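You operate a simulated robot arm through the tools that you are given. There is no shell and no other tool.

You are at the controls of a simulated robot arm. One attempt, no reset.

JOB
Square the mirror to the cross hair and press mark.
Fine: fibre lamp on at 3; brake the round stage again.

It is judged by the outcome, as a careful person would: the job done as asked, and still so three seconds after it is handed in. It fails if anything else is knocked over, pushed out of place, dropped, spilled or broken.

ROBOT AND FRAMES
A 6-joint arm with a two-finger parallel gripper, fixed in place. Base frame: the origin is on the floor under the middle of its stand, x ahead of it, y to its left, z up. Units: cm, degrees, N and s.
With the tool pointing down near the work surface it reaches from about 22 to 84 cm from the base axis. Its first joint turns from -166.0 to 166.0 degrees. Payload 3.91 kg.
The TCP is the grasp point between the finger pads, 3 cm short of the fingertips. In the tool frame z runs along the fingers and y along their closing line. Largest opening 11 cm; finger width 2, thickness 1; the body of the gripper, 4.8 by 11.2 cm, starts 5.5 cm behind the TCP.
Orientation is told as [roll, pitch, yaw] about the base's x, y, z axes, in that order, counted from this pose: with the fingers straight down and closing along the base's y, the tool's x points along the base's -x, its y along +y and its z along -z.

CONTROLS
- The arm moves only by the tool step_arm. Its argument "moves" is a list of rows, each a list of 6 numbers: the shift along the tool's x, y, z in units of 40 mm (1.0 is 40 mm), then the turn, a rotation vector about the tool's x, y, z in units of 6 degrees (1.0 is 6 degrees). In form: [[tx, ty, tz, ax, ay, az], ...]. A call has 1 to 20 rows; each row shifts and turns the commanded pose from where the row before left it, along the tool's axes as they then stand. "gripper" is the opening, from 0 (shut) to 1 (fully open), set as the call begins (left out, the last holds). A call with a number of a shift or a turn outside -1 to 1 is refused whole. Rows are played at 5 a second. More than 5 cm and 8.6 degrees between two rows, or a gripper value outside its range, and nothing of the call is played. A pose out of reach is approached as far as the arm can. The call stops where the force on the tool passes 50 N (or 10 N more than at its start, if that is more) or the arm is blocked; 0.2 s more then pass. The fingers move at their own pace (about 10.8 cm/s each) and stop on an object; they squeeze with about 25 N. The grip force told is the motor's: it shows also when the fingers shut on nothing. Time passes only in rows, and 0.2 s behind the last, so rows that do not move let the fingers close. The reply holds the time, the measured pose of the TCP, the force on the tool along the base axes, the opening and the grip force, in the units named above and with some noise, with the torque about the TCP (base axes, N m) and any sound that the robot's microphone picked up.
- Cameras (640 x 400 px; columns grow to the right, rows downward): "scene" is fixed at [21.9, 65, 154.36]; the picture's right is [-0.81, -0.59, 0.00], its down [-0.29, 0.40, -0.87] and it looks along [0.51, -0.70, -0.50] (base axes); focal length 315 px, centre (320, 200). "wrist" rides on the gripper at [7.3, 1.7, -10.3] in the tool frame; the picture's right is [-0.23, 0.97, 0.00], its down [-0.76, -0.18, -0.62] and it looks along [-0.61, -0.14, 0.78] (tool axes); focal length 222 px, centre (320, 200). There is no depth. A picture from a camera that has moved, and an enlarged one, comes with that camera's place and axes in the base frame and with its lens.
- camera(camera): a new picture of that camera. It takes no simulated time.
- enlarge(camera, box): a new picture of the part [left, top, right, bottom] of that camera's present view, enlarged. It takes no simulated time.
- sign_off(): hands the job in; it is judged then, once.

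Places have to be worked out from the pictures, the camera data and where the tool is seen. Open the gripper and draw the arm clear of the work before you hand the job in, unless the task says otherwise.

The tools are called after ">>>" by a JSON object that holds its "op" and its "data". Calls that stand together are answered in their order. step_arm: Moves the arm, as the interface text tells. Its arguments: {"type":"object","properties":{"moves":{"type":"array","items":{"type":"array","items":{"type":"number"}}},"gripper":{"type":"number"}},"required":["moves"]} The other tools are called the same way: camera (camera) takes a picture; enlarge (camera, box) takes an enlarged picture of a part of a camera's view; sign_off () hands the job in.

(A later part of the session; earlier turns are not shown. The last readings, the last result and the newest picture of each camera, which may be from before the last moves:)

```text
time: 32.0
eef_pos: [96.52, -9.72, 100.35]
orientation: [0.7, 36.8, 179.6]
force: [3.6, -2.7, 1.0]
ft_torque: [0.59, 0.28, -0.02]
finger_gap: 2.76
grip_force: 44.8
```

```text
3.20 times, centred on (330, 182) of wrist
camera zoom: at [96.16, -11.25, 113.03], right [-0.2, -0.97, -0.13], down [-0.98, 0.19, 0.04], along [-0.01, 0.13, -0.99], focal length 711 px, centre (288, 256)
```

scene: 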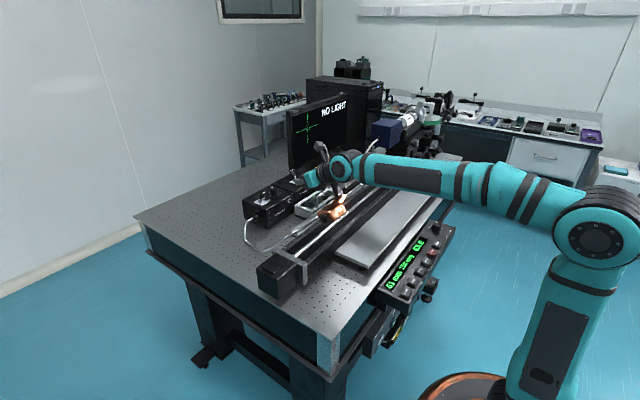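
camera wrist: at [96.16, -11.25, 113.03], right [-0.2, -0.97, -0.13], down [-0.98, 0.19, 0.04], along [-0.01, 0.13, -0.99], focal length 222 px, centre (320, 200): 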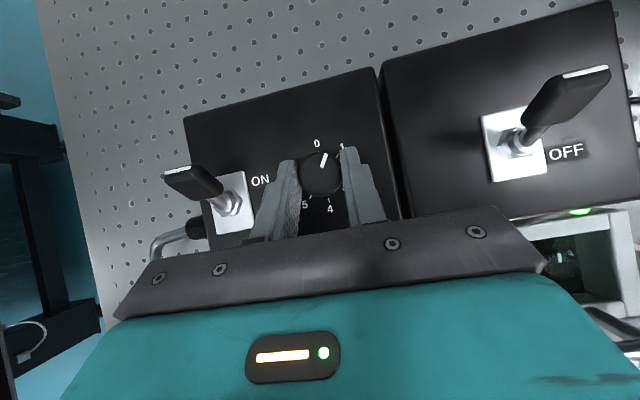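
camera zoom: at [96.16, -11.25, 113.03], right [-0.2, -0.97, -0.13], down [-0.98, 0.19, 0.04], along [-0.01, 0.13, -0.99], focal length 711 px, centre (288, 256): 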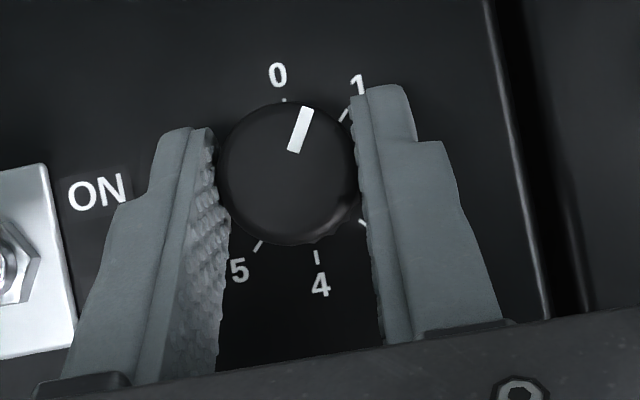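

The knob turned with the gripper to about 30°. I open, swing back 35°, and re-grip.

>>> {"op": "step_arm", "data": {"moves": [[0, 0, 0, 0, 0, 0], [0, 0, 0, 0, 0, 0], [0, 0.025, 0, 0.494, 0, -0.671], [0, 0.025, 0, 0.494, 0, -0.671], [0, 0.025, 0, 0.494, 0, -0.671], [0, 0.025, 0, 0.494, 0, -0.671], [0, 0.025, 0, 0.494, 0, -0.671], [0, 0.025, 0, 0.494, 0, -0.671], [0, 0.025, 0, 0.494, 0, -0.671], [0, 0, 0, 0, 0, 0]], "gripper": 0.5}}

>>> {"op": "enlarge", "data": {"camera": "wrist", "box": [230, 120, 430, 245]}}

>>> {"op": "enlarge", "data": {"camera": "scene", "box": [240, 80, 400, 230]}}

```text
time: 34.2
eef_pos: [96.63, -10.14, 100.49]
orientation: [0.9, 36.4, -145.2]
force: [0.8, -0.7, -0.2]
ft_torque: [0.01, 0.01, 0.01]
finger_gap: 5.5
grip_force: 0.1
```

```text
3.20 times, centred on (330, 182) of wrist
camera zoom: at [97.34, -11.71, 113.02], right [0.4, -0.91, -0.12], down [-0.91, -0.41, 0.05], along [-0.09, 0.09, -0.99], focal length 711 px, centre (288, 256)
```

zoom: 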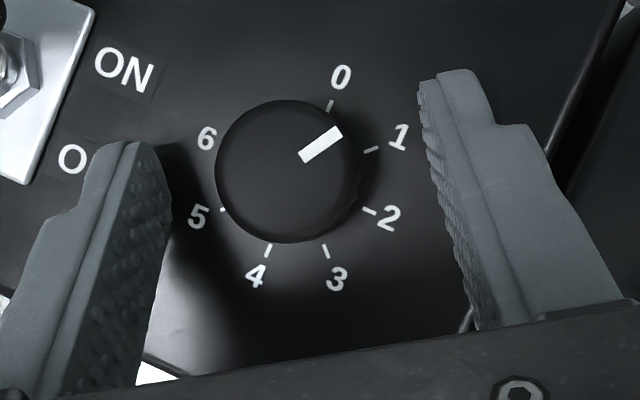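

```text
2.67 times, centred on (320, 155) of scene
camera zoom: at [21.9, 65.0, 154.36], right [-0.81, -0.59, 0.0], down [-0.29, 0.4, -0.87], along [0.51, -0.7, -0.5], focal length 840 px, centre (320, 320)
```

zoom: 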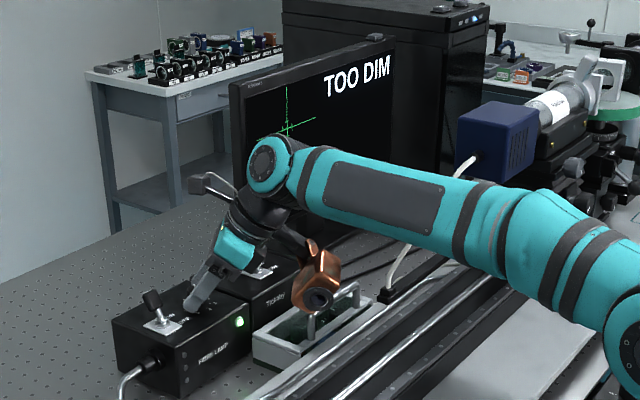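

Screen changed to "TOO DIM" and the pointer sits at about 30°. I re-grip and turn another 35°.

>>> {"op": "step_arm", "data": {"moves": [[0, 0, 0, 0, 0, 0], [0, 0, 0, 0, 0, 0], [0, 0, 0, 0, 0, 0], [0, -0.025, 0, -0.494, 0, 0.671], [0, -0.025, 0, -0.494, 0, 0.671], [0, -0.025, 0, -0.494, 0, 0.671], [0, -0.025, 0, -0.494, 0, 0.671], [0, -0.025, 0, -0.494, 0, 0.671], [0, -0.025, 0, -0.494, 0, 0.671], [0, -0.025, 0, -0.494, 0, 0.671]], "gripper": 0.2}}

>>> {"op": "enlarge", "data": {"camera": "wrist", "box": [230, 120, 430, 245]}}

```text
time: 36.4
eef_pos: [96.48, -9.68, 100.42]
orientation: [0.7, 36.8, 179.6]
force: [8.2, -2.2, 3.5]
ft_torque: [0.85, 0.25, 0.0]
finger_gap: 2.8
grip_force: 44.6
```

```text
3.20 times, centred on (330, 182) of wrist
camera zoom: at [96.12, -11.26, 113.01], right [-0.2, -0.97, -0.13], down [-0.98, 0.19, 0.04], along [-0.02, 0.13, -0.99], focal length 711 px, centre (288, 256)
```

zoom: 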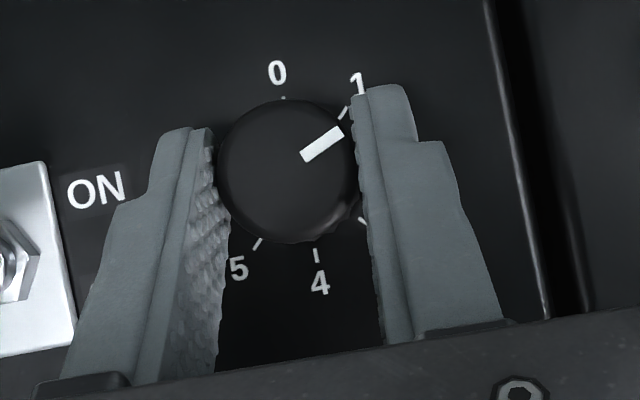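

Pointer is now around 67°. I release, swing back 35° and grip and turn again.

>>> {"op": "step_arm", "data": {"moves": [[0, 0, 0, 0, 0, 0], [0, 0, 0, 0, 0, 0], [0, 0.025, 0, 0.494, 0, -0.671], [0, 0.025, 0, 0.494, 0, -0.671], [0, 0.025, 0, 0.494, 0, -0.671], [0, 0.025, 0, 0.494, 0, -0.671], [0, 0.025, 0, 0.494, 0, -0.671], [0, 0.025, 0, 0.494, 0, -0.671], [0, 0.025, 0, 0.494, 0, -0.671], [0, 0, 0, 0, 0, 0]], "gripper": 0.5}}

>>> {"op": "step_arm", "data": {"moves": [[0, 0, 0, 0, 0, 0], [0, 0, 0, 0, 0, 0], [0, 0, 0, 0, 0, 0], [0, -0.025, 0, -0.494, 0, 0.671], [0, -0.025, 0, -0.494, 0, 0.671], [0, -0.025, 0, -0.494, 0, 0.671], [0, -0.025, 0, -0.494, 0, 0.671], [0, -0.025, 0, -0.494, 0, 0.671], [0, -0.025, 0, -0.494, 0, 0.671], [0, -0.025, 0, -0.494, 0, 0.671]], "gripper": 0.2}}

>>> {"op": "step_arm", "data": {"moves": [[0, 0, 0, 0, 0, 0], [0, 0, 0, 0, 0, 0], [0, 0.025, 0, 0.494, 0, -0.671], [0, 0.025, 0, 0.494, 0, -0.671], [0, 0.025, 0, 0.494, 0, -0.671], [0, 0.025, 0, 0.494, 0, -0.671], [0, 0.025, 0, 0.494, 0, -0.671], [0, 0.025, 0, 0.494, 0, -0.671], [0, 0.025, 0, 0.494, 0, -0.671], [0, 0, 0, 0, 0, 0]], "gripper": 0.5}}

>>> {"op": "enlarge", "data": {"camera": "wrist", "box": [230, 120, 430, 245]}}

>>> {"op": "enlarge", "data": {"camera": "scene", "box": [240, 80, 400, 230]}}

```text
time: 38.6
eef_pos: [96.56, -10.28, 100.42]
orientation: [0.9, 36.4, -145.4]
force: [0.5, 0.1, 0.8]
ft_torque: [-0.03, -0.01, 0.0]
finger_gap: 5.47
grip_force: 0.0
```

```text
time: 40.8
eef_pos: [96.46, -9.65, 100.4]
orientation: [0.7, 36.7, 179.6]
force: [6.0, 1.0, 0.0]
ft_torque: [0.89, 0.41, 0.04]
finger_gap: 2.73
grip_force: 45.0
```

```text
time: 43.0
eef_pos: [96.56, -10.4, 100.31]
orientation: [0.9, 36.3, -145.3]
force: [0.4, -0.2, -0.3]
ft_torque: [-0.02, 0.0, -0.01]
finger_gap: 5.52
grip_force: 0.0
```

```text
3.20 times, centred on (330, 182) of wrist
camera zoom: at [97.22, -11.8, 113.03], right [0.4, -0.91, -0.12], down [-0.91, -0.41, 0.05], along [-0.09, 0.09, -0.99], focal length 711 px, centre (288, 256)
```

zoom: 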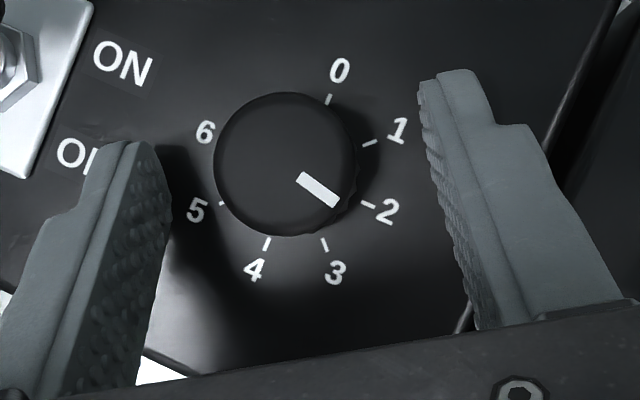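

```text
2.67 times, centred on (320, 155) of scene
camera zoom: at [21.9, 65.0, 154.36], right [-0.81, -0.59, 0.0], down [-0.29, 0.4, -0.87], along [0.51, -0.7, -0.5], focal length 840 px, centre (320, 320)
```

zoom: 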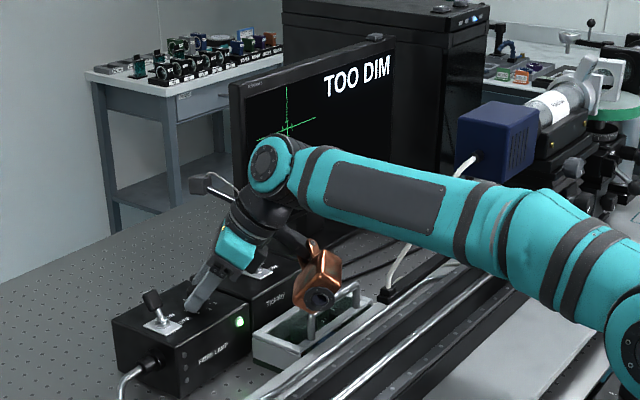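

Pointer is at roughly 100° (2.2). One more 35° turn should bring it to 3.

>>> {"op": "step_arm", "data": {"moves": [[0, 0, 0, 0, 0, 0], [0, 0, 0, 0, 0, 0], [0, 0, 0, 0, 0, 0], [0, -0.025, 0, -0.494, 0, 0.671], [0, -0.025, 0, -0.494, 0, 0.671], [0, -0.025, 0, -0.494, 0, 0.671], [0, -0.025, 0, -0.494, 0, 0.671], [0, -0.025, 0, -0.494, 0, 0.671], [0, -0.025, 0, -0.494, 0, 0.671], [0, -0.025, 0, -0.494, 0, 0.671]], "gripper": 0.2}}

>>> {"op": "step_arm", "data": {"moves": [[0, 0, 0, 0, 0, 0], [0, 0, 0, 0, 0, 0]], "gripper": 0.5}}

>>> {"op": "enlarge", "data": {"camera": "wrist", "box": [230, 120, 430, 245]}}

>>> {"op": "enlarge", "data": {"camera": "scene", "box": [240, 80, 400, 230]}}

```text
time: 45.2
eef_pos: [96.45, -9.7, 100.42]
orientation: [0.7, 36.8, 179.5]
force: [5.6, 2.9, 3.5]
ft_torque: [0.87, 0.16, 0.06]
finger_gap: 2.76
grip_force: 44.9
```

```text
time: 45.8
eef_pos: [96.35, -9.55, 100.44]
orientation: [0.8, 36.8, 179.5]
force: [-0.3, 0.0, 0.8]
ft_torque: [-0.01, 0.04, 0.02]
finger_gap: 5.51
grip_force: 0.0
```

```text
3.20 times, centred on (330, 182) of wrist
camera zoom: at [95.95, -11.29, 112.97], right [-0.2, -0.97, -0.13], down [-0.98, 0.19, 0.04], along [-0.02, 0.13, -0.99], focal length 711 px, centre (288, 256)
```

zoom: 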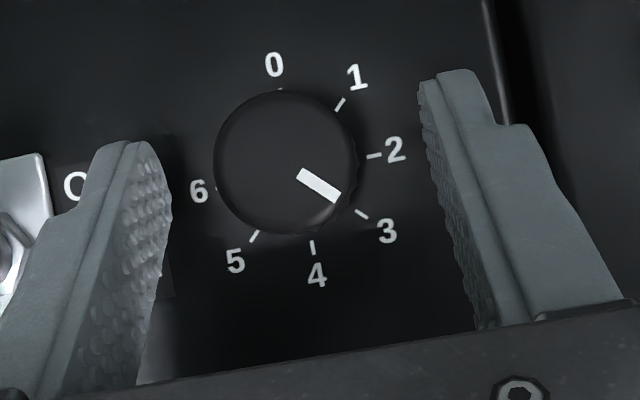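

```text
2.67 times, centred on (320, 155) of scene
camera zoom: at [21.9, 65.0, 154.36], right [-0.81, -0.59, 0.0], down [-0.29, 0.4, -0.87], along [0.51, -0.7, -0.5], focal length 840 px, centre (320, 320)
```

zoom: 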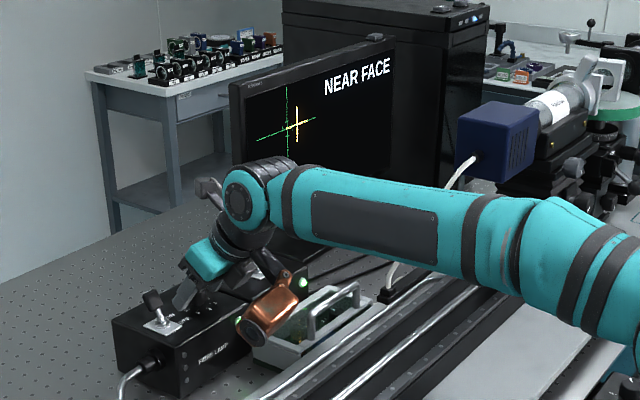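

The lamp is bright enough now: the screen shows "NEAR FACE" and a yellow cross beside the green cross hair. I zoom in on the dial and on the screen.

>>> {"op": "enlarge", "data": {"camera": "wrist", "box": [280, 130, 370, 210]}}

>>> {"op": "enlarge", "data": {"camera": "scene", "box": [280, 90, 350, 150]}}

>>> {"op": "enlarge", "data": {"camera": "scene", "box": [350, 80, 470, 190]}}

>>> {"op": "enlarge", "data": {"camera": "scene", "box": [375, 215, 460, 305]}}

```text
5.00 times, centred on (325, 170) of wrist
camera zoom: at [95.95, -11.29, 112.97], right [-0.2, -0.97, -0.13], down [-0.98, 0.19, 0.04], along [-0.02, 0.13, -0.99], focal length 1111 px, centre (295, 350)
```

zoom: 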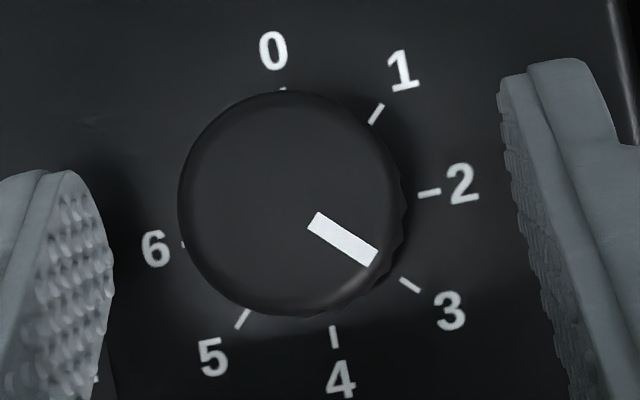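

```text
6.67 times, centred on (315, 120) of scene
camera zoom: at [21.9, 65.0, 154.36], right [-0.81, -0.59, 0.0], down [-0.29, 0.4, -0.87], along [0.51, -0.7, -0.5], focal length 2100 px, centre (353, 733)
```

zoom: 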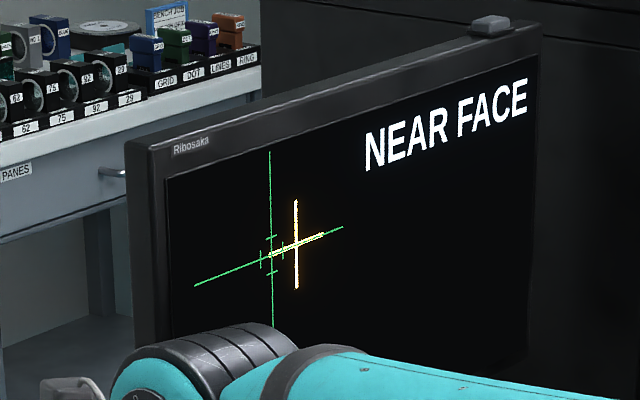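

```text
3.64 times, centred on (410, 135) of scene
camera zoom: at [21.9, 65.0, 154.36], right [-0.81, -0.59, 0.0], down [-0.29, 0.4, -0.87], along [0.51, -0.7, -0.5], focal length 1145 px, centre (-7, 436)
```

zoom: 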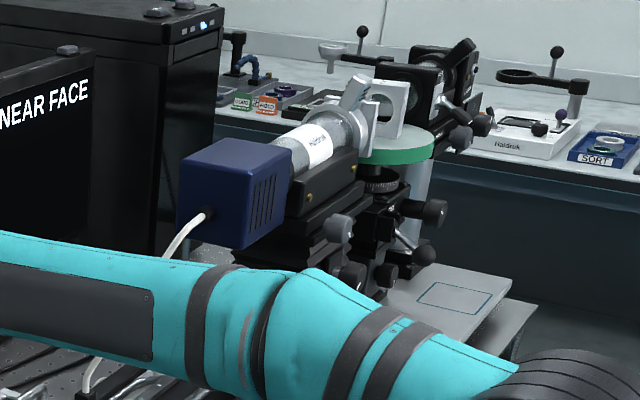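

```text
4.44 times, centred on (418, 260) of scene
camera zoom: at [21.9, 65.0, 154.36], right [-0.81, -0.59, 0.0], down [-0.29, 0.4, -0.87], along [0.51, -0.7, -0.5], focal length 1400 px, centre (-113, -67)
```

zoom: 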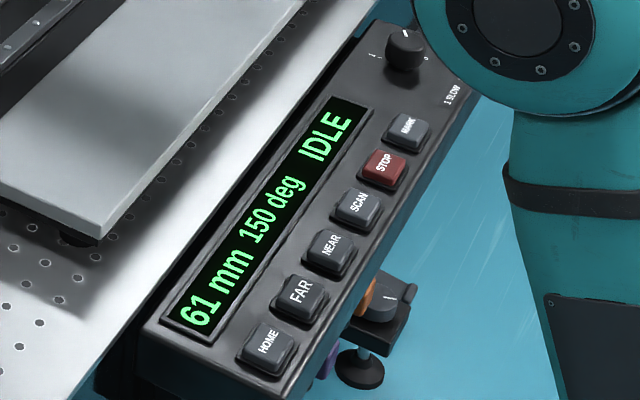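

The pointer is exactly on the 3 tick and the reflected yellow cross lies on the horizontal hair, offset only sideways, so just a stage rotation is needed. I lift off the knob and retreat.

>>> {"op": "step_arm", "data": {"moves": [[0.45, 0, -0.6, 0, 0, 0], [0.45, 0, -0.6, 0, 0, 0], [0.1, 0, -0.9, 0, 0, 0], [0.1, 0, -0.9, 0, 0, 0], [0.1, 0, -0.9, 0, 0, 0], [0, 0, 0, 0, 0, 0]]}}

>>> {"op": "camera", "data": {"camera": "scene"}}

>>> {"op": "camera", "data": {"camera": "wrist"}}

```text
time: 47.2
eef_pos: [90.83, -9.55, 115.65]
orientation: [0.6, 36.8, 179.8]
force: [0.1, -0.5, -0.1]
ft_torque: [-0.02, 0.0, -0.02]
finger_gap: 5.51
grip_force: 0.0
```

```text
taken
```

scene: 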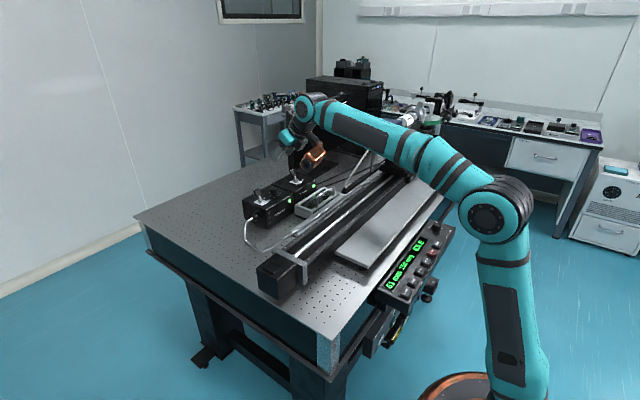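

```text
taken
camera wrist: at [90.39, -11.03, 128.32], right [-0.19, -0.97, -0.13], down [-0.98, 0.19, 0.04], along [-0.02, 0.13, -0.99], focal length 222 px, centre (320, 200)
```

wrist: 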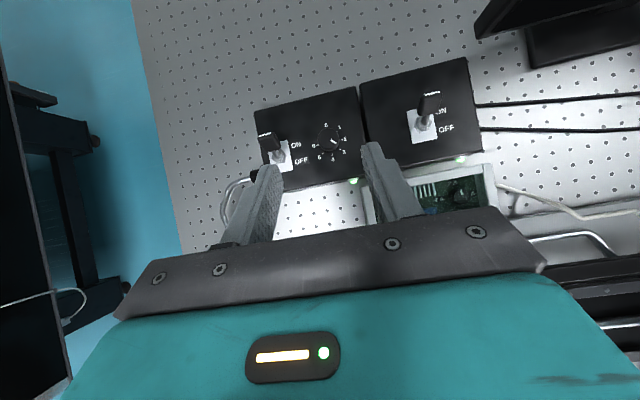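

Lamp is on and dial reads 3. I pull back over the rail and swing around toward the stage side.

>>> {"op": "step_arm", "data": {"moves": [[-0.612, 0, -0.717, 0, 0, 0], [-0.612, 0, -0.717, 0, 0, 0], [-0.612, 0, -0.717, 0, 0, 0], [-0.612, 0, -0.717, 0, 0, 0], [-0.612, 0, -0.717, 0, 0, 0], [-0.612, 0, -0.717, 0, 0, 0], [-0.612, 0, -0.717, 0, 0, 0], [-0.612, 0, -0.717, 0, 0, 0], [-0.612, 0, -0.717, 0, 0, 0], [-0.612, 0, -0.717, 0, 0, 0], [0, 0, 0, 0, 0, 0]], "gripper": 0.5}}

```text
time: 49.6
eef_pos: [54.0, -8.92, 124.13]
orientation: [0.7, 36.8, 179.6]
force: [-1.1, -0.6, -0.7]
ft_torque: [-0.02, 0.01, 0.03]
finger_gap: 5.51
grip_force: 0.2
```

Now I swing about the base toward the stage at this short radius.

>>> {"op": "step_arm", "data": {"moves": [[0, 0.95, 0, -0.4, 0, 0.534], [0, 0.95, 0, -0.4, 0, 0.534], [0, 0.95, 0, -0.4, 0, 0.534], [0, 0.95, 0, -0.4, 0, 0.534], [0, 0.95, 0, -0.4, 0, 0.534], [0, 0.95, 0, -0.4, 0, 0.534], [0, 0.95, 0, -0.4, 0, 0.534], [0, 0.95, 0, -0.4, 0, 0.534], [0, 0.95, 0, -0.4, 0, 0.534], [0, 0.95, 0, -0.4, 0, 0.534], [0, 0.95, 0, -0.4, 0, 0.534], [0, 0, 0, 0, 0.95, 0], [0, 0, 0, 0, 0.95, 0], [0, 0, 0, 0, 0.95, 0], [0, 0, 0, 0, 0.95, 0], [0, 0, 0, 0, 0.95, 0], [0, 0, 0, 0, 0, 0]]}}

>>> {"op": "camera", "data": {"camera": "wrist"}}

>>> {"op": "enlarge", "data": {"camera": "scene", "box": [270, 80, 350, 160]}}

```text
time: 53.2
eef_pos: [39.54, -46.93, 124.57]
orientation: [1.0, 65.7, 136.2]
force: [0.2, -0.1, 0.7]
ft_torque: [-0.01, 0.0, -0.02]
finger_gap: 5.51
grip_force: 0.1
```

```text
taken
camera wrist: at [33.83, -43.57, 135.32], right [-0.75, -0.63, -0.2], down [-0.5, 0.74, -0.44], along [0.42, -0.23, -0.88], focal length 222 px, centre (320, 200)
```

wrist: 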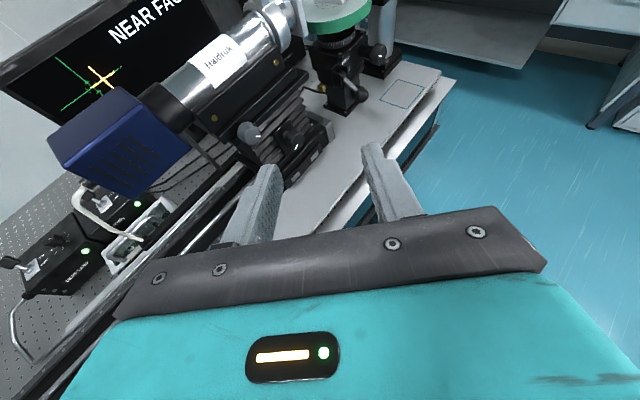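

```text
5.00 times, centred on (310, 120) of scene
camera zoom: at [21.9, 65.0, 154.36], right [-0.81, -0.59, 0.0], down [-0.29, 0.4, -0.87], along [0.51, -0.7, -0.5], focal length 1575 px, centre (370, 600)
```

zoom: 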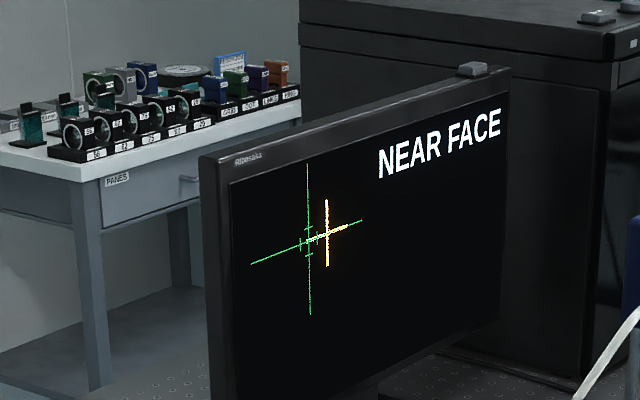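

I move in closer to get a better view of the brake lever and stage.

>>> {"op": "step_arm", "data": {"moves": [[0.324, 0.178, 0.84, 0, 0, 0], [0.324, 0.178, 0.84, 0, 0, 0], [0.324, 0.178, 0.84, 0, 0, 0], [0.324, 0.178, 0.84, 0, 0, 0], [0, 0, 0, 0, 0, 0]]}}

>>> {"op": "camera", "data": {"camera": "wrist"}}

>>> {"op": "enlarge", "data": {"camera": "wrist", "box": [300, 0, 500, 140]}}

>>> {"op": "enlarge", "data": {"camera": "wrist", "box": [320, 40, 420, 140]}}

```text
time: 54.4
eef_pos: [47.66, -59.1, 123.64]
orientation: [1.0, 65.7, 136.0]
force: [0.1, 0.1, -0.6]
ft_torque: [0.01, -0.01, 0.0]
finger_gap: 5.51
grip_force: 0.0
```

```text
taken
camera wrist: at [42.04, -55.82, 134.58], right [-0.75, -0.63, -0.2], down [-0.5, 0.75, -0.44], along [0.42, -0.23, -0.88], focal length 222 px, centre (320, 200)
```

wrist: 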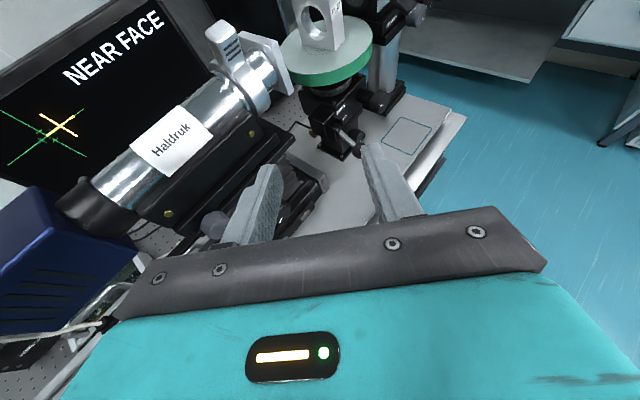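

```text
2.86 times, centred on (400, 70) of wrist
camera zoom: at [42.04, -55.82, 134.58], right [-0.75, -0.63, -0.2], down [-0.5, 0.75, -0.44], along [0.42, -0.23, -0.88], focal length 635 px, centre (91, 571)
```

zoom: 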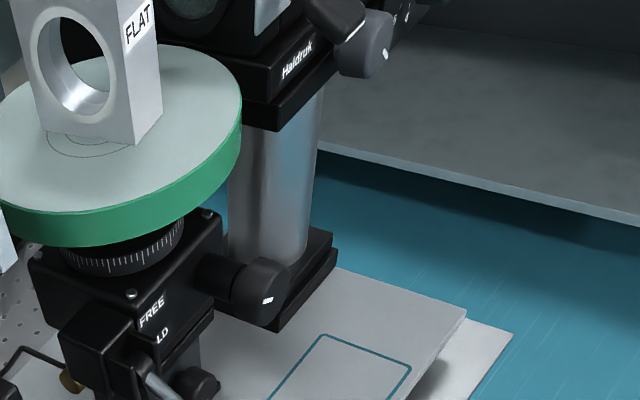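

```text
4.00 times, centred on (370, 90) of wrist
camera zoom: at [42.04, -55.82, 134.58], right [-0.75, -0.63, -0.2], down [-0.5, 0.75, -0.44], along [0.42, -0.23, -0.88], focal length 888 px, centre (120, 640)
```

zoom: 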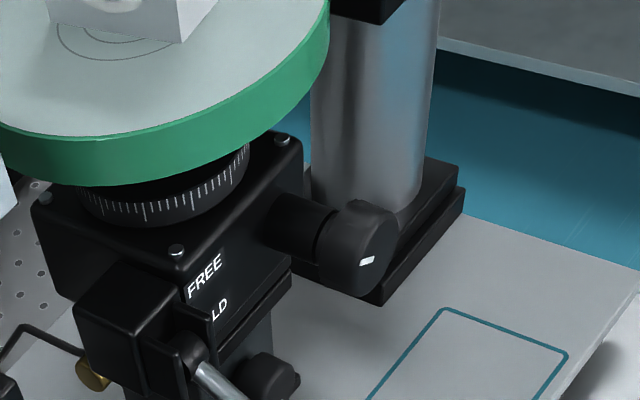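

Labels read FREE and (HO)LD. I close the fingers to unblock the view of the lever.

>>> {"op": "step_arm", "data": {"moves": [[0, 0, 0, 0, -0.9, 0], [0, 0, 0, 0, -0.9, 0], [0, 0, 0, 0, 0, 0]], "gripper": 0}}

>>> {"op": "camera", "data": {"camera": "wrist"}}

>>> {"op": "enlarge", "data": {"camera": "wrist", "box": [310, 20, 430, 140]}}

```text
time: 55.2
eef_pos: [47.69, -59.19, 123.56]
orientation: [0.8, 54.8, 135.9]
force: [1.6, -0.3, 0.7]
ft_torque: [0.0, 0.02, 0.02]
finger_gap: 0.01
grip_force: 25.0
```

```text
taken
camera wrist: at [43.59, -57.3, 135.55], right [-0.78, -0.6, -0.18], down [-0.55, 0.79, -0.26], along [0.3, -0.11, -0.95], focal length 222 px, centre (320, 200)
```

wrist: 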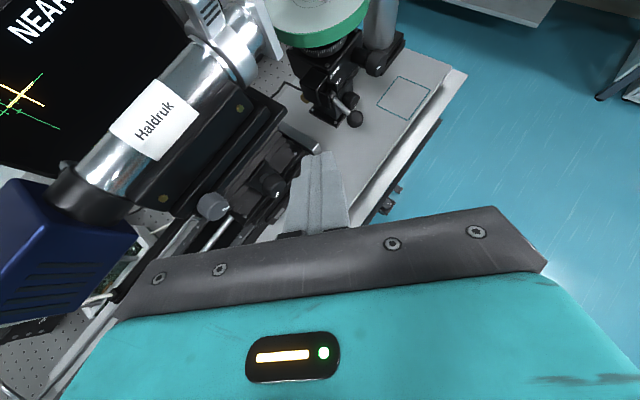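

```text
3.33 times, centred on (370, 80) of wrist
camera zoom: at [43.59, -57.3, 135.55], right [-0.78, -0.6, -0.18], down [-0.55, 0.79, -0.26], along [0.3, -0.11, -0.95], focal length 740 px, centre (153, 600)
```

zoom: 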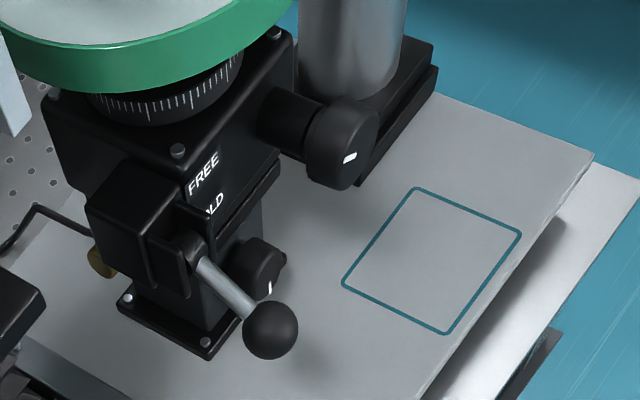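

The brake lever pivots about a horizontal axis: ball at about (58.2, -76.3, 102) sits low at HOLD, and FREE is up. I approach to ~6 cm short of the ball with the fingers part-open, closing line horizontal.

>>> {"op": "step_arm", "data": {"moves": [[-0.2725, 0.206, 0.8375, 0, 0, 0], [-0.2725, 0.206, 0.8375, 0, 0, 0], [-0.2725, 0.206, 0.8375, 0, 0, 0], [-0.2725, 0.206, 0.8375, 0, 0, 0], [-0.2725, 0.206, 0.8375, 0, 0, 0], [-0.2725, 0.206, 0.8375, 0, 0, 0], [0, 0, 0, 0, 0, 0]], "gripper": 0.45}}

>>> {"op": "camera", "data": {"camera": "wrist"}}

>>> {"op": "enlarge", "data": {"camera": "wrist", "box": [220, 60, 420, 220]}}

>>> {"op": "enlarge", "data": {"camera": "scene", "box": [360, 80, 500, 210]}}

```text
time: 56.8
eef_pos: [53.14, -71.77, 106.76]
orientation: [0.8, 54.9, 135.8]
force: [0.6, 0.3, 0.2]
ft_torque: [0.01, -0.02, 0.0]
finger_gap: 4.94
grip_force: 0.1
```

```text
taken
camera wrist: at [49.02, -69.81, 118.69], right [-0.78, -0.6, -0.18], down [-0.55, 0.79, -0.27], along [0.3, -0.11, -0.95], focal length 222 px, centre (320, 200)
```

wrist: 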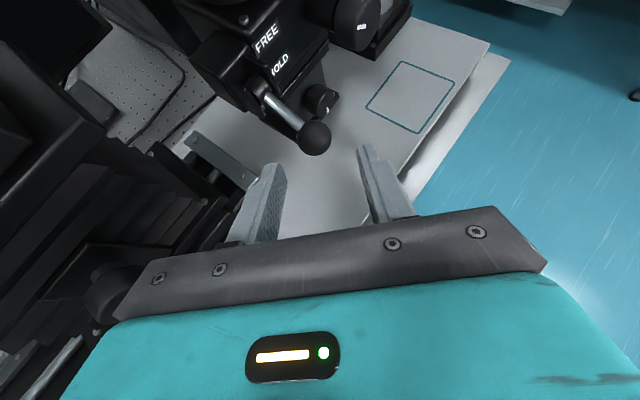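

```text
2.50 times, centred on (320, 140) of wrist
camera zoom: at [49.02, -69.81, 118.69], right [-0.78, -0.6, -0.18], down [-0.55, 0.79, -0.27], along [0.3, -0.11, -0.95], focal length 555 px, centre (320, 350)
```

zoom: 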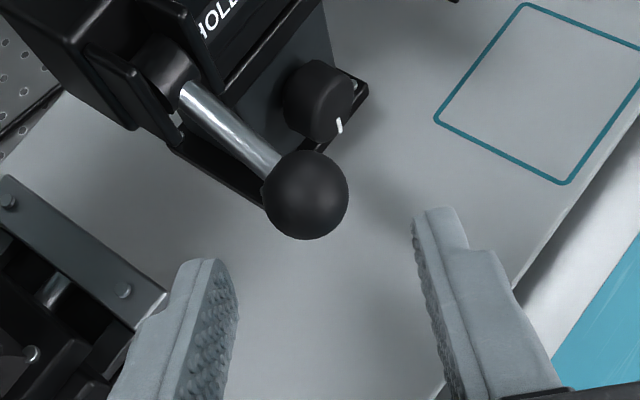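

```text
3.08 times, centred on (430, 145) of scene
camera zoom: at [21.9, 65.0, 154.36], right [-0.81, -0.59, 0.0], down [-0.29, 0.4, -0.87], along [0.51, -0.7, -0.5], focal length 969 px, centre (-18, 369)
```

zoom: 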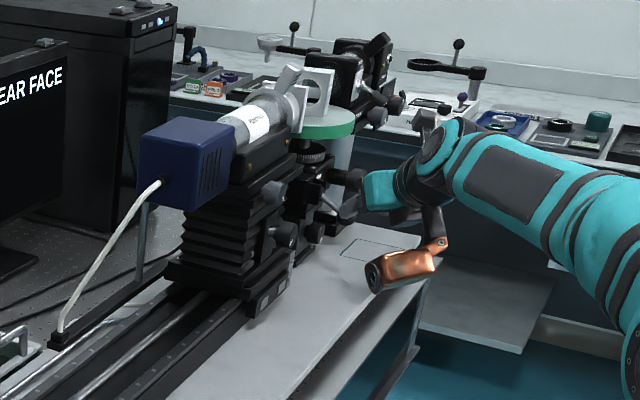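

Ball in the tool frame is at about (0.1, -0.5, 7.4). I advance 5.2 cm so the ball lies near the fingertips, then close on it.

>>> {"op": "step_arm", "data": {"moves": [[0.0125, -0.059, 0.65, 0, 0, 0], [0.0125, -0.059, 0.65, 0, 0, 0], [0, 0, 0, 0, 0, 0]]}}

>>> {"op": "enlarge", "data": {"camera": "wrist", "box": [220, 60, 420, 220]}}

```text
time: 57.6
eef_pos: [56.64, -74.47, 103.78]
orientation: [0.8, 54.7, 135.8]
force: [0.6, 0.1, -0.3]
ft_torque: [-0.01, 0.0, 0.0]
finger_gap: 4.94
grip_force: 0.1
```

```text
2.50 times, centred on (320, 140) of wrist
camera zoom: at [52.39, -72.56, 115.73], right [-0.78, -0.6, -0.18], down [-0.55, 0.79, -0.27], along [0.3, -0.11, -0.95], focal length 555 px, centre (320, 350)
```

zoom: 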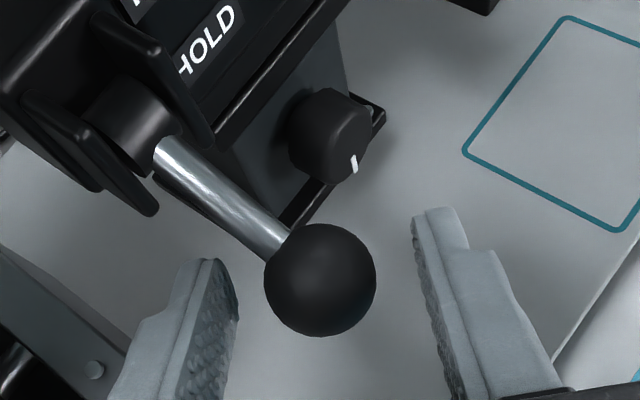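

Ball is centred, about 1.8 cm beyond the TCP. Closing.

>>> {"op": "step_arm", "data": {"moves": [[0, 0, 0, 0, 0, 0], [0, 0, 0, 0, 0, 0], [0, 0, 0, 0, 0, 0]], "gripper": 0.15}}

```text
time: 58.4
eef_pos: [56.51, -74.44, 103.96]
orientation: [0.7, 54.9, 135.8]
force: [-0.8, -4.2, -0.8]
ft_torque: [-0.02, 0.0, -0.08]
finger_gap: 2.68
grip_force: 45.4
```

Gripped at 2.68 cm. I lift the ball along its arc about the pivot (≈(62.3, -75.6, 105.5)) to release the brake, watching force.

>>> {"op": "step_arm", "data": {"moves": [[0.086, 0.034, -0.104, 0, 0, 0], [0.086, 0.034, -0.104, 0, 0, 0], [0.13, 0.016, -0.111, 0, 0, 0], [0.13, 0.016, -0.111, 0, 0, 0], [0.148, -0.016, -0.085, 0, 0, 0], [0.148, -0.016, -0.085, 0, 0, 0]]}}

>>> {"op": "camera", "data": {"camera": "wrist"}}

>>> {"op": "enlarge", "data": {"camera": "scene", "box": [270, 80, 350, 160]}}

```text
time: 59.2
eef_pos: [56.17, -74.3, 104.73]
orientation: [0.6, 54.3, 135.7]
force: [2.5, -5.4, -7.0]
ft_torque: [0.0, 0.37, 0.29]
finger_gap: 2.71
grip_force: 45.3
stopped in row 3: the force on the tool passed its limit at 55 N (the readings are from after the stop); the commanded pose is now the measured one
```

```text
taken
camera wrist: at [52.07, -72.65, 116.53], right [-0.78, -0.6, -0.18], down [-0.55, 0.79, -0.25], along [0.29, -0.1, -0.95], focal length 222 px, centre (320, 200)
```

wrist: 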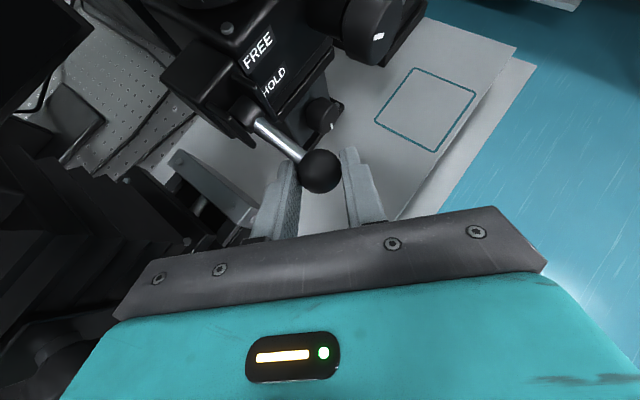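

```text
5.00 times, centred on (310, 120) of scene
camera zoom: at [21.9, 65.0, 154.36], right [-0.81, -0.59, 0.0], down [-0.29, 0.4, -0.87], along [0.51, -0.7, -0.5], focal length 1575 px, centre (370, 600)
```

zoom: 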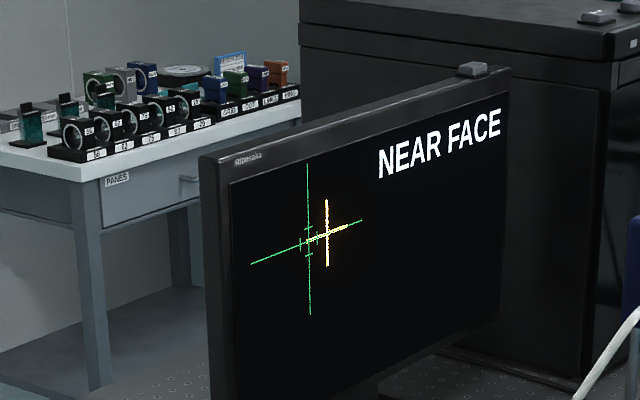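

The force limit tripped. I compare the lever's position now with before.

>>> {"op": "enlarge", "data": {"camera": "wrist", "box": [180, 0, 420, 220]}}

>>> {"op": "enlarge", "data": {"camera": "wrist", "box": [220, 60, 420, 220]}}

>>> {"op": "enlarge", "data": {"camera": "scene", "box": [400, 110, 480, 180]}}

```text
1.82 times, centred on (300, 110) of wrist
camera zoom: at [52.07, -72.65, 116.53], right [-0.78, -0.6, -0.18], down [-0.55, 0.79, -0.25], along [0.29, -0.1, -0.95], focal length 404 px, centre (356, 364)
```

zoom: 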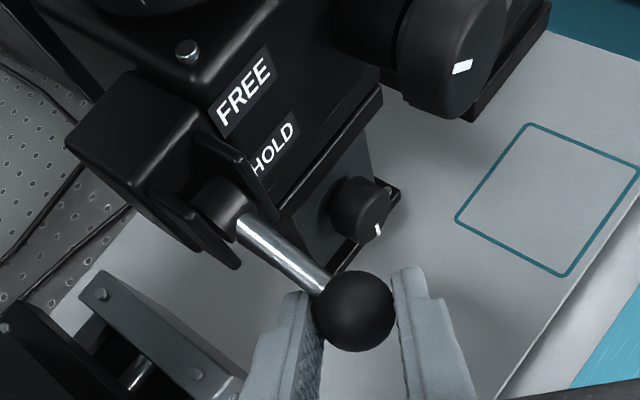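

```text
2.50 times, centred on (320, 140) of wrist
camera zoom: at [52.07, -72.65, 116.53], right [-0.78, -0.6, -0.18], down [-0.55, 0.79, -0.25], along [0.29, -0.1, -0.95], focal length 555 px, centre (320, 350)
```

zoom: 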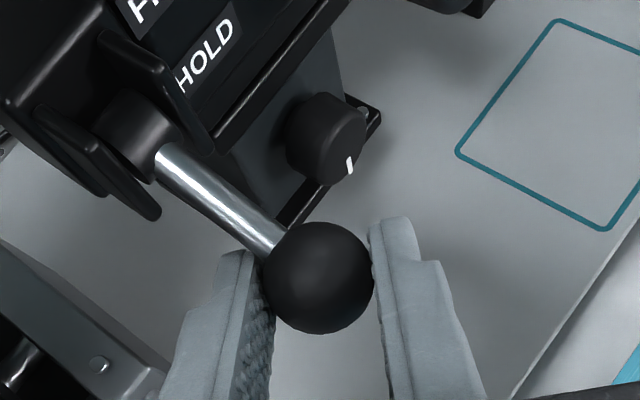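

```text
5.71 times, centred on (440, 145) of scene
camera zoom: at [21.9, 65.0, 154.36], right [-0.81, -0.59, 0.0], down [-0.29, 0.4, -0.87], along [0.51, -0.7, -0.5], focal length 1800 px, centre (-366, 514)
```

zoom: 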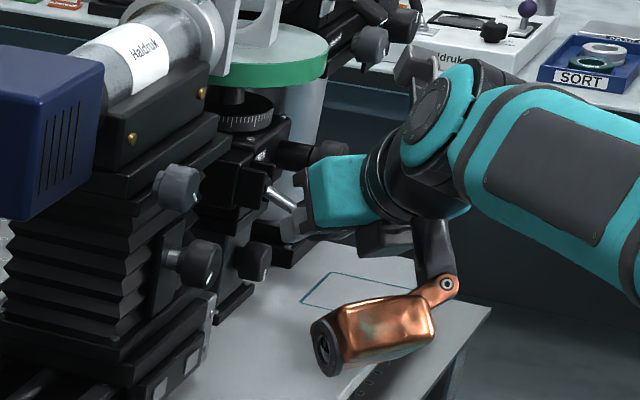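

The ball has moved with the fingers about 0.8 cm along its arc. I continue with small steps to read the force.

>>> {"op": "step_arm", "data": {"moves": [[0.049, 0.016, -0.055, 0, 0, 0]]}}

>>> {"op": "step_arm", "data": {"moves": [[0.049, 0.016, -0.055, 0, 0, 0]]}}

```text
time: 59.6
eef_pos: [56.22, -74.49, 104.75]
orientation: [0.4, 53.9, 135.8]
force: [1.1, 3.0, -28.7]
ft_torque: [0.67, 1.61, 0.16]
finger_gap: 2.71
grip_force: 44.9
```

```text
time: 60.0
eef_pos: [55.98, -74.35, 105.04]
orientation: [0.7, 53.9, 135.8]
force: [-8.0, 15.3, -44.9]
ft_torque: [0.8, 2.65, 0.31]
finger_gap: 2.74
grip_force: 45.6
```

Large torque builds because the closing line isn't parallel to the lever's axis (along y). I release, back off, and re-approach with the tool pointing along +x so the ball can spin between the pads.

>>> {"op": "step_arm", "data": {"moves": [[0, 0, 0, 0, 0, 0], [0, 0, 0, 0, 0, 0], [0, 0, -0.75, 0, 0, 0], [0, 0, -0.75, 0, 0, 0], [0, 0, 0, 0.741, 0, -0.539], [0, 0, 0, 0.741, 0, -0.539], [0, 0, 0, 0.741, 0, -0.539], [0, 0, 0, 0.741, 0, -0.539], [0, 0, 0, 0.741, 0, -0.539], [0, 0, 0, 0.741, 0, -0.539], [0, 0, 0, 0.741, 0, -0.539], [0, 0, 0, 0.741, 0, -0.539], [-0.105, 0.59, -0.185, 0, 0, 0], [-0.105, 0.59, -0.185, 0, 0, 0], [0, 0, 0, 0, 0, 0]], "gripper": 0.4}}

>>> {"op": "camera", "data": {"camera": "wrist"}}

>>> {"op": "enlarge", "data": {"camera": "wrist", "box": [220, 40, 460, 220]}}

>>> {"op": "enlarge", "data": {"camera": "scene", "box": [360, 80, 500, 210]}}

```text
time: 63.2
eef_pos: [50.74, -75.53, 109.04]
orientation: [0.7, 53.9, 180.0]
force: [0.7, 0.2, 0.2]
ft_torque: [-0.01, 0.0, -0.01]
finger_gap: 4.37
grip_force: 0.0
```

```text
taken
camera wrist: at [46.65, -77.14, 120.97], right [-0.15, -0.97, -0.18], down [-0.95, 0.19, -0.25], along [0.28, 0.13, -0.95], focal length 222 px, centre (320, 200)
```

wrist: 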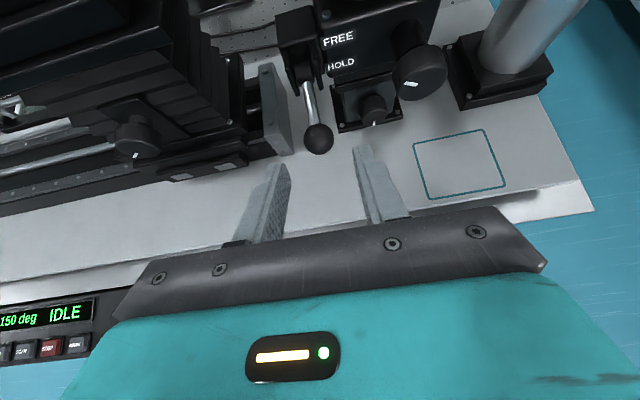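

```text
2.22 times, centred on (340, 130) of wrist
camera zoom: at [46.65, -77.14, 120.97], right [-0.15, -0.97, -0.18], down [-0.95, 0.19, -0.25], along [0.28, 0.13, -0.95], focal length 494 px, centre (276, 356)
```

zoom: 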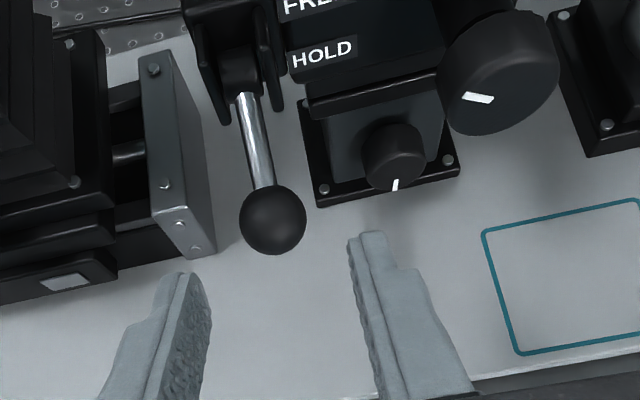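

```text
3.08 times, centred on (430, 145) of scene
camera zoom: at [21.9, 65.0, 154.36], right [-0.81, -0.59, 0.0], down [-0.29, 0.4, -0.87], along [0.51, -0.7, -0.5], focal length 969 px, centre (-18, 369)
```

zoom: 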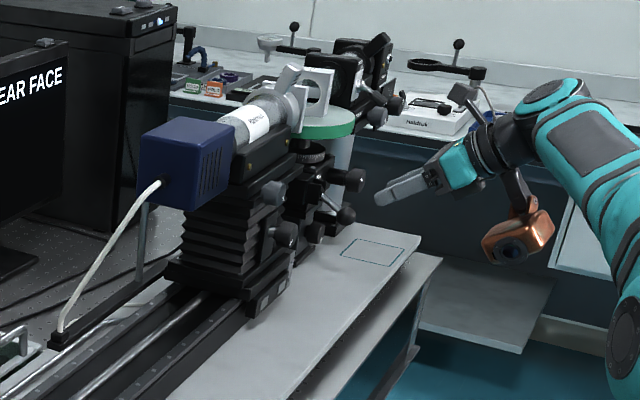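

Now the closing line is parallel to the lever axis. The ball is about 9.2 cm ahead in tool z; I advance until it is 1.8 cm beyond the TCP.

>>> {"op": "step_arm", "data": {"moves": [[-0.057, -0.03, 0.6, 0, 0, 0], [-0.057, -0.03, 0.6, 0, 0, 0], [-0.057, -0.03, 0.6, 0, 0, 0], [0, 0, 0, 0, 0, 0]]}}

>>> {"op": "enlarge", "data": {"camera": "wrist", "box": [220, 40, 460, 220]}}

```text
time: 64.2
eef_pos: [56.22, -75.3, 104.18]
orientation: [0.7, 54.0, 179.9]
force: [-0.6, 1.0, -0.2]
ft_torque: [0.0, -0.01, -0.01]
finger_gap: 4.41
grip_force: 0.1
```

```text
2.22 times, centred on (340, 130) of wrist
camera zoom: at [52.09, -76.86, 116.17], right [-0.15, -0.97, -0.18], down [-0.95, 0.19, -0.25], along [0.28, 0.13, -0.95], focal length 494 px, centre (276, 356)
```

zoom: 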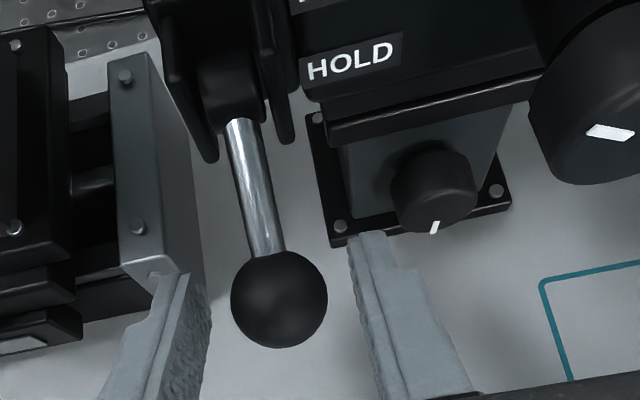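

Ball is centred again at (57.7, -75.3, 102.9), back at HOLD. I grip and lift along the arc in small steps, reading the force.

>>> {"op": "step_arm", "data": {"moves": [[0, 0, 0, 0, 0, 0], [0, 0, 0, 0, 0, 0], [0.02, 0, -0.044, 0, 0, 0], [0.02, 0, -0.044, 0, 0, 0]], "gripper": 0.15}}

>>> {"op": "step_arm", "data": {"moves": [[0.02, 0, -0.044, 0, 0, 0], [0.02, 0, -0.044, 0, 0, 0]]}}

```text
time: 65.2
eef_pos: [56.16, -75.4, 104.22]
orientation: [0.4, 53.8, 179.7]
force: [13.8, -7.5, -17.6]
ft_torque: [-0.05, 1.16, -0.08]
finger_gap: 2.74
grip_force: 44.8
```

```text
time: 65.8
eef_pos: [55.9, -75.36, 104.82]
orientation: [0.5, 53.9, 179.8]
force: [10.5, -0.2, -19.2]
ft_torque: [0.06, 1.23, 0.03]
finger_gap: 2.71
grip_force: 45.5
```

Now the lever follows with only ~20 N. I continue the arc upward.

>>> {"op": "step_arm", "data": {"moves": [[0.051, 0, -0.082, 0, 0, 0], [0.051, 0, -0.082, 0, 0, 0], [0.062, 0, -0.074, 0, 0, 0], [0.062, 0, -0.074, 0, 0, 0]]}}

>>> {"op": "enlarge", "data": {"camera": "wrist", "box": [220, 40, 460, 220]}}

```text
time: 66.8
eef_pos: [55.3, -75.39, 106.41]
orientation: [0.8, 53.9, 179.8]
force: [4.9, 7.2, -20.8]
ft_torque: [0.05, 1.28, 0.09]
finger_gap: 2.72
grip_force: 44.2
```

```text
2.22 times, centred on (340, 130) of wrist
camera zoom: at [51.18, -76.94, 118.29], right [-0.15, -0.97, -0.18], down [-0.95, 0.19, -0.25], along [0.28, 0.13, -0.95], focal length 494 px, centre (276, 356)
```

zoom: 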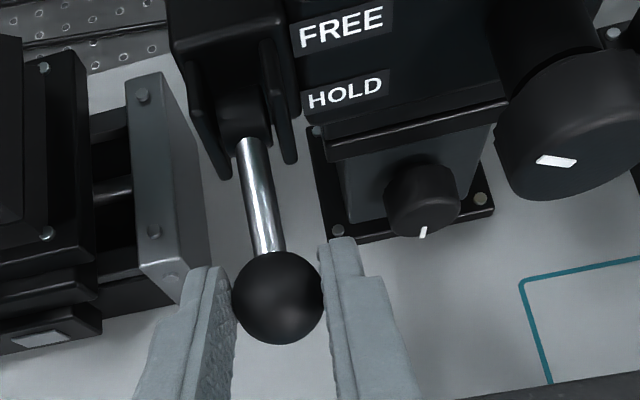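

Lever is at about -10°. I continue up through level.

>>> {"op": "step_arm", "data": {"moves": [[0.071, 0, -0.064, 0, 0, 0], [0.071, 0, -0.064, 0, 0, 0], [0.08, 0, -0.054, 0, 0, 0], [0.08, 0, -0.054, 0, 0, 0]]}}

>>> {"op": "enlarge", "data": {"camera": "wrist", "box": [220, 40, 460, 220]}}

>>> {"op": "enlarge", "data": {"camera": "scene", "box": [270, 80, 350, 160]}}

```text
time: 67.8
eef_pos: [54.96, -75.35, 107.98]
orientation: [0.7, 53.9, 179.9]
force: [-5.7, 8.7, -20.0]
ft_torque: [0.19, 1.5, 0.11]
finger_gap: 2.71
grip_force: 45.5
```

```text
2.22 times, centred on (340, 130) of wrist
camera zoom: at [51.05, -76.93, 119.86], right [-0.15, -0.97, -0.18], down [-0.95, 0.19, -0.25], along [0.28, 0.13, -0.95], focal length 494 px, centre (276, 356)
```

zoom: 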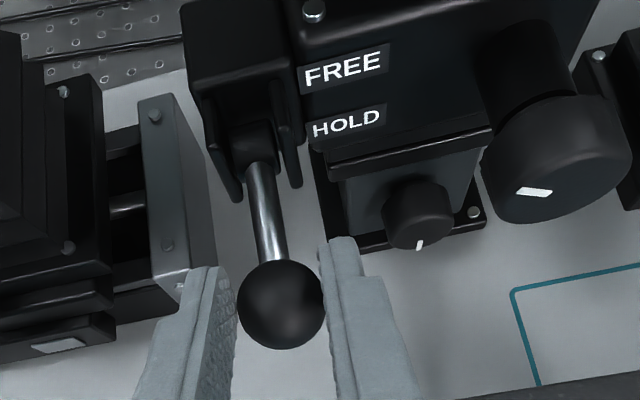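

```text
5.00 times, centred on (310, 120) of scene
camera zoom: at [21.9, 65.0, 154.36], right [-0.81, -0.59, 0.0], down [-0.29, 0.4, -0.87], along [0.51, -0.7, -0.5], focal length 1575 px, centre (370, 600)
```

zoom: 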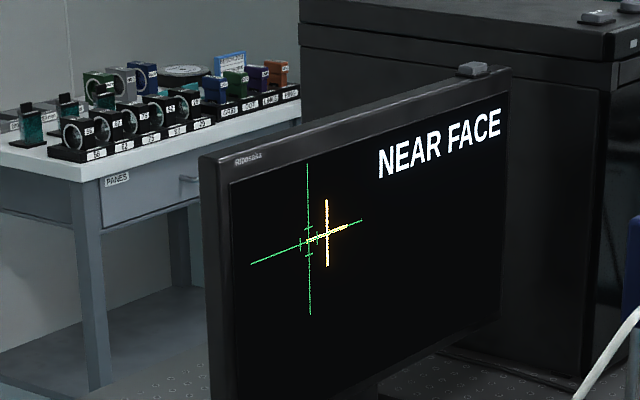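

I continue the upward arc toward FREE.

>>> {"op": "step_arm", "data": {"moves": [[0.086, 0, -0.042, 0, 0, 0], [0.086, 0, -0.042, 0, 0, 0], [0.091, 0, -0.03, 0, 0, 0], [0.091, 0, -0.03, 0, 0, 0]]}}

>>> {"op": "step_arm", "data": {"moves": [[0.094, 0, -0.017, 0, 0, 0], [0.094, 0, -0.017, 0, 0, 0]]}}

>>> {"op": "enlarge", "data": {"camera": "wrist", "box": [220, 40, 460, 220]}}

>>> {"op": "enlarge", "data": {"camera": "scene", "box": [360, 80, 500, 210]}}

```text
time: 68.8
eef_pos: [55.58, -75.27, 109.47]
orientation: [0.8, 54.1, 179.9]
force: [0.1, -0.1, 0.5]
ft_torque: [-0.04, -0.02, 0.01]
finger_gap: 1.66
grip_force: 0.1
```

```text
time: 69.4
eef_pos: [55.93, -75.3, 110.09]
orientation: [0.6, 54.0, 179.9]
force: [-0.4, 0.0, 0.7]
ft_torque: [0.02, -0.01, -0.05]
finger_gap: 1.67
grip_force: 0.1
```

```text
2.22 times, centred on (340, 130) of wrist
camera zoom: at [51.79, -76.84, 122.04], right [-0.15, -0.97, -0.18], down [-0.95, 0.19, -0.25], along [0.28, 0.13, -0.95], focal length 494 px, centre (276, 356)
```

zoom: 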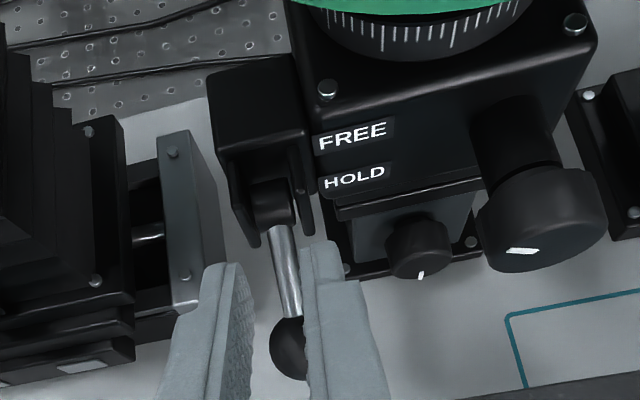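

```text
3.08 times, centred on (430, 145) of scene
camera zoom: at [21.9, 65.0, 154.36], right [-0.81, -0.59, 0.0], down [-0.29, 0.4, -0.87], along [0.51, -0.7, -0.5], focal length 969 px, centre (-18, 369)
```

zoom: 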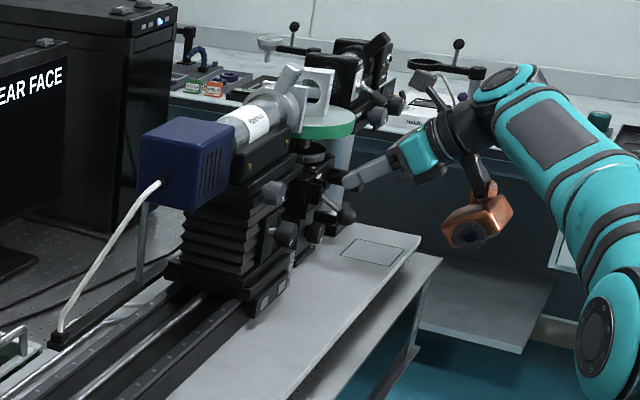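

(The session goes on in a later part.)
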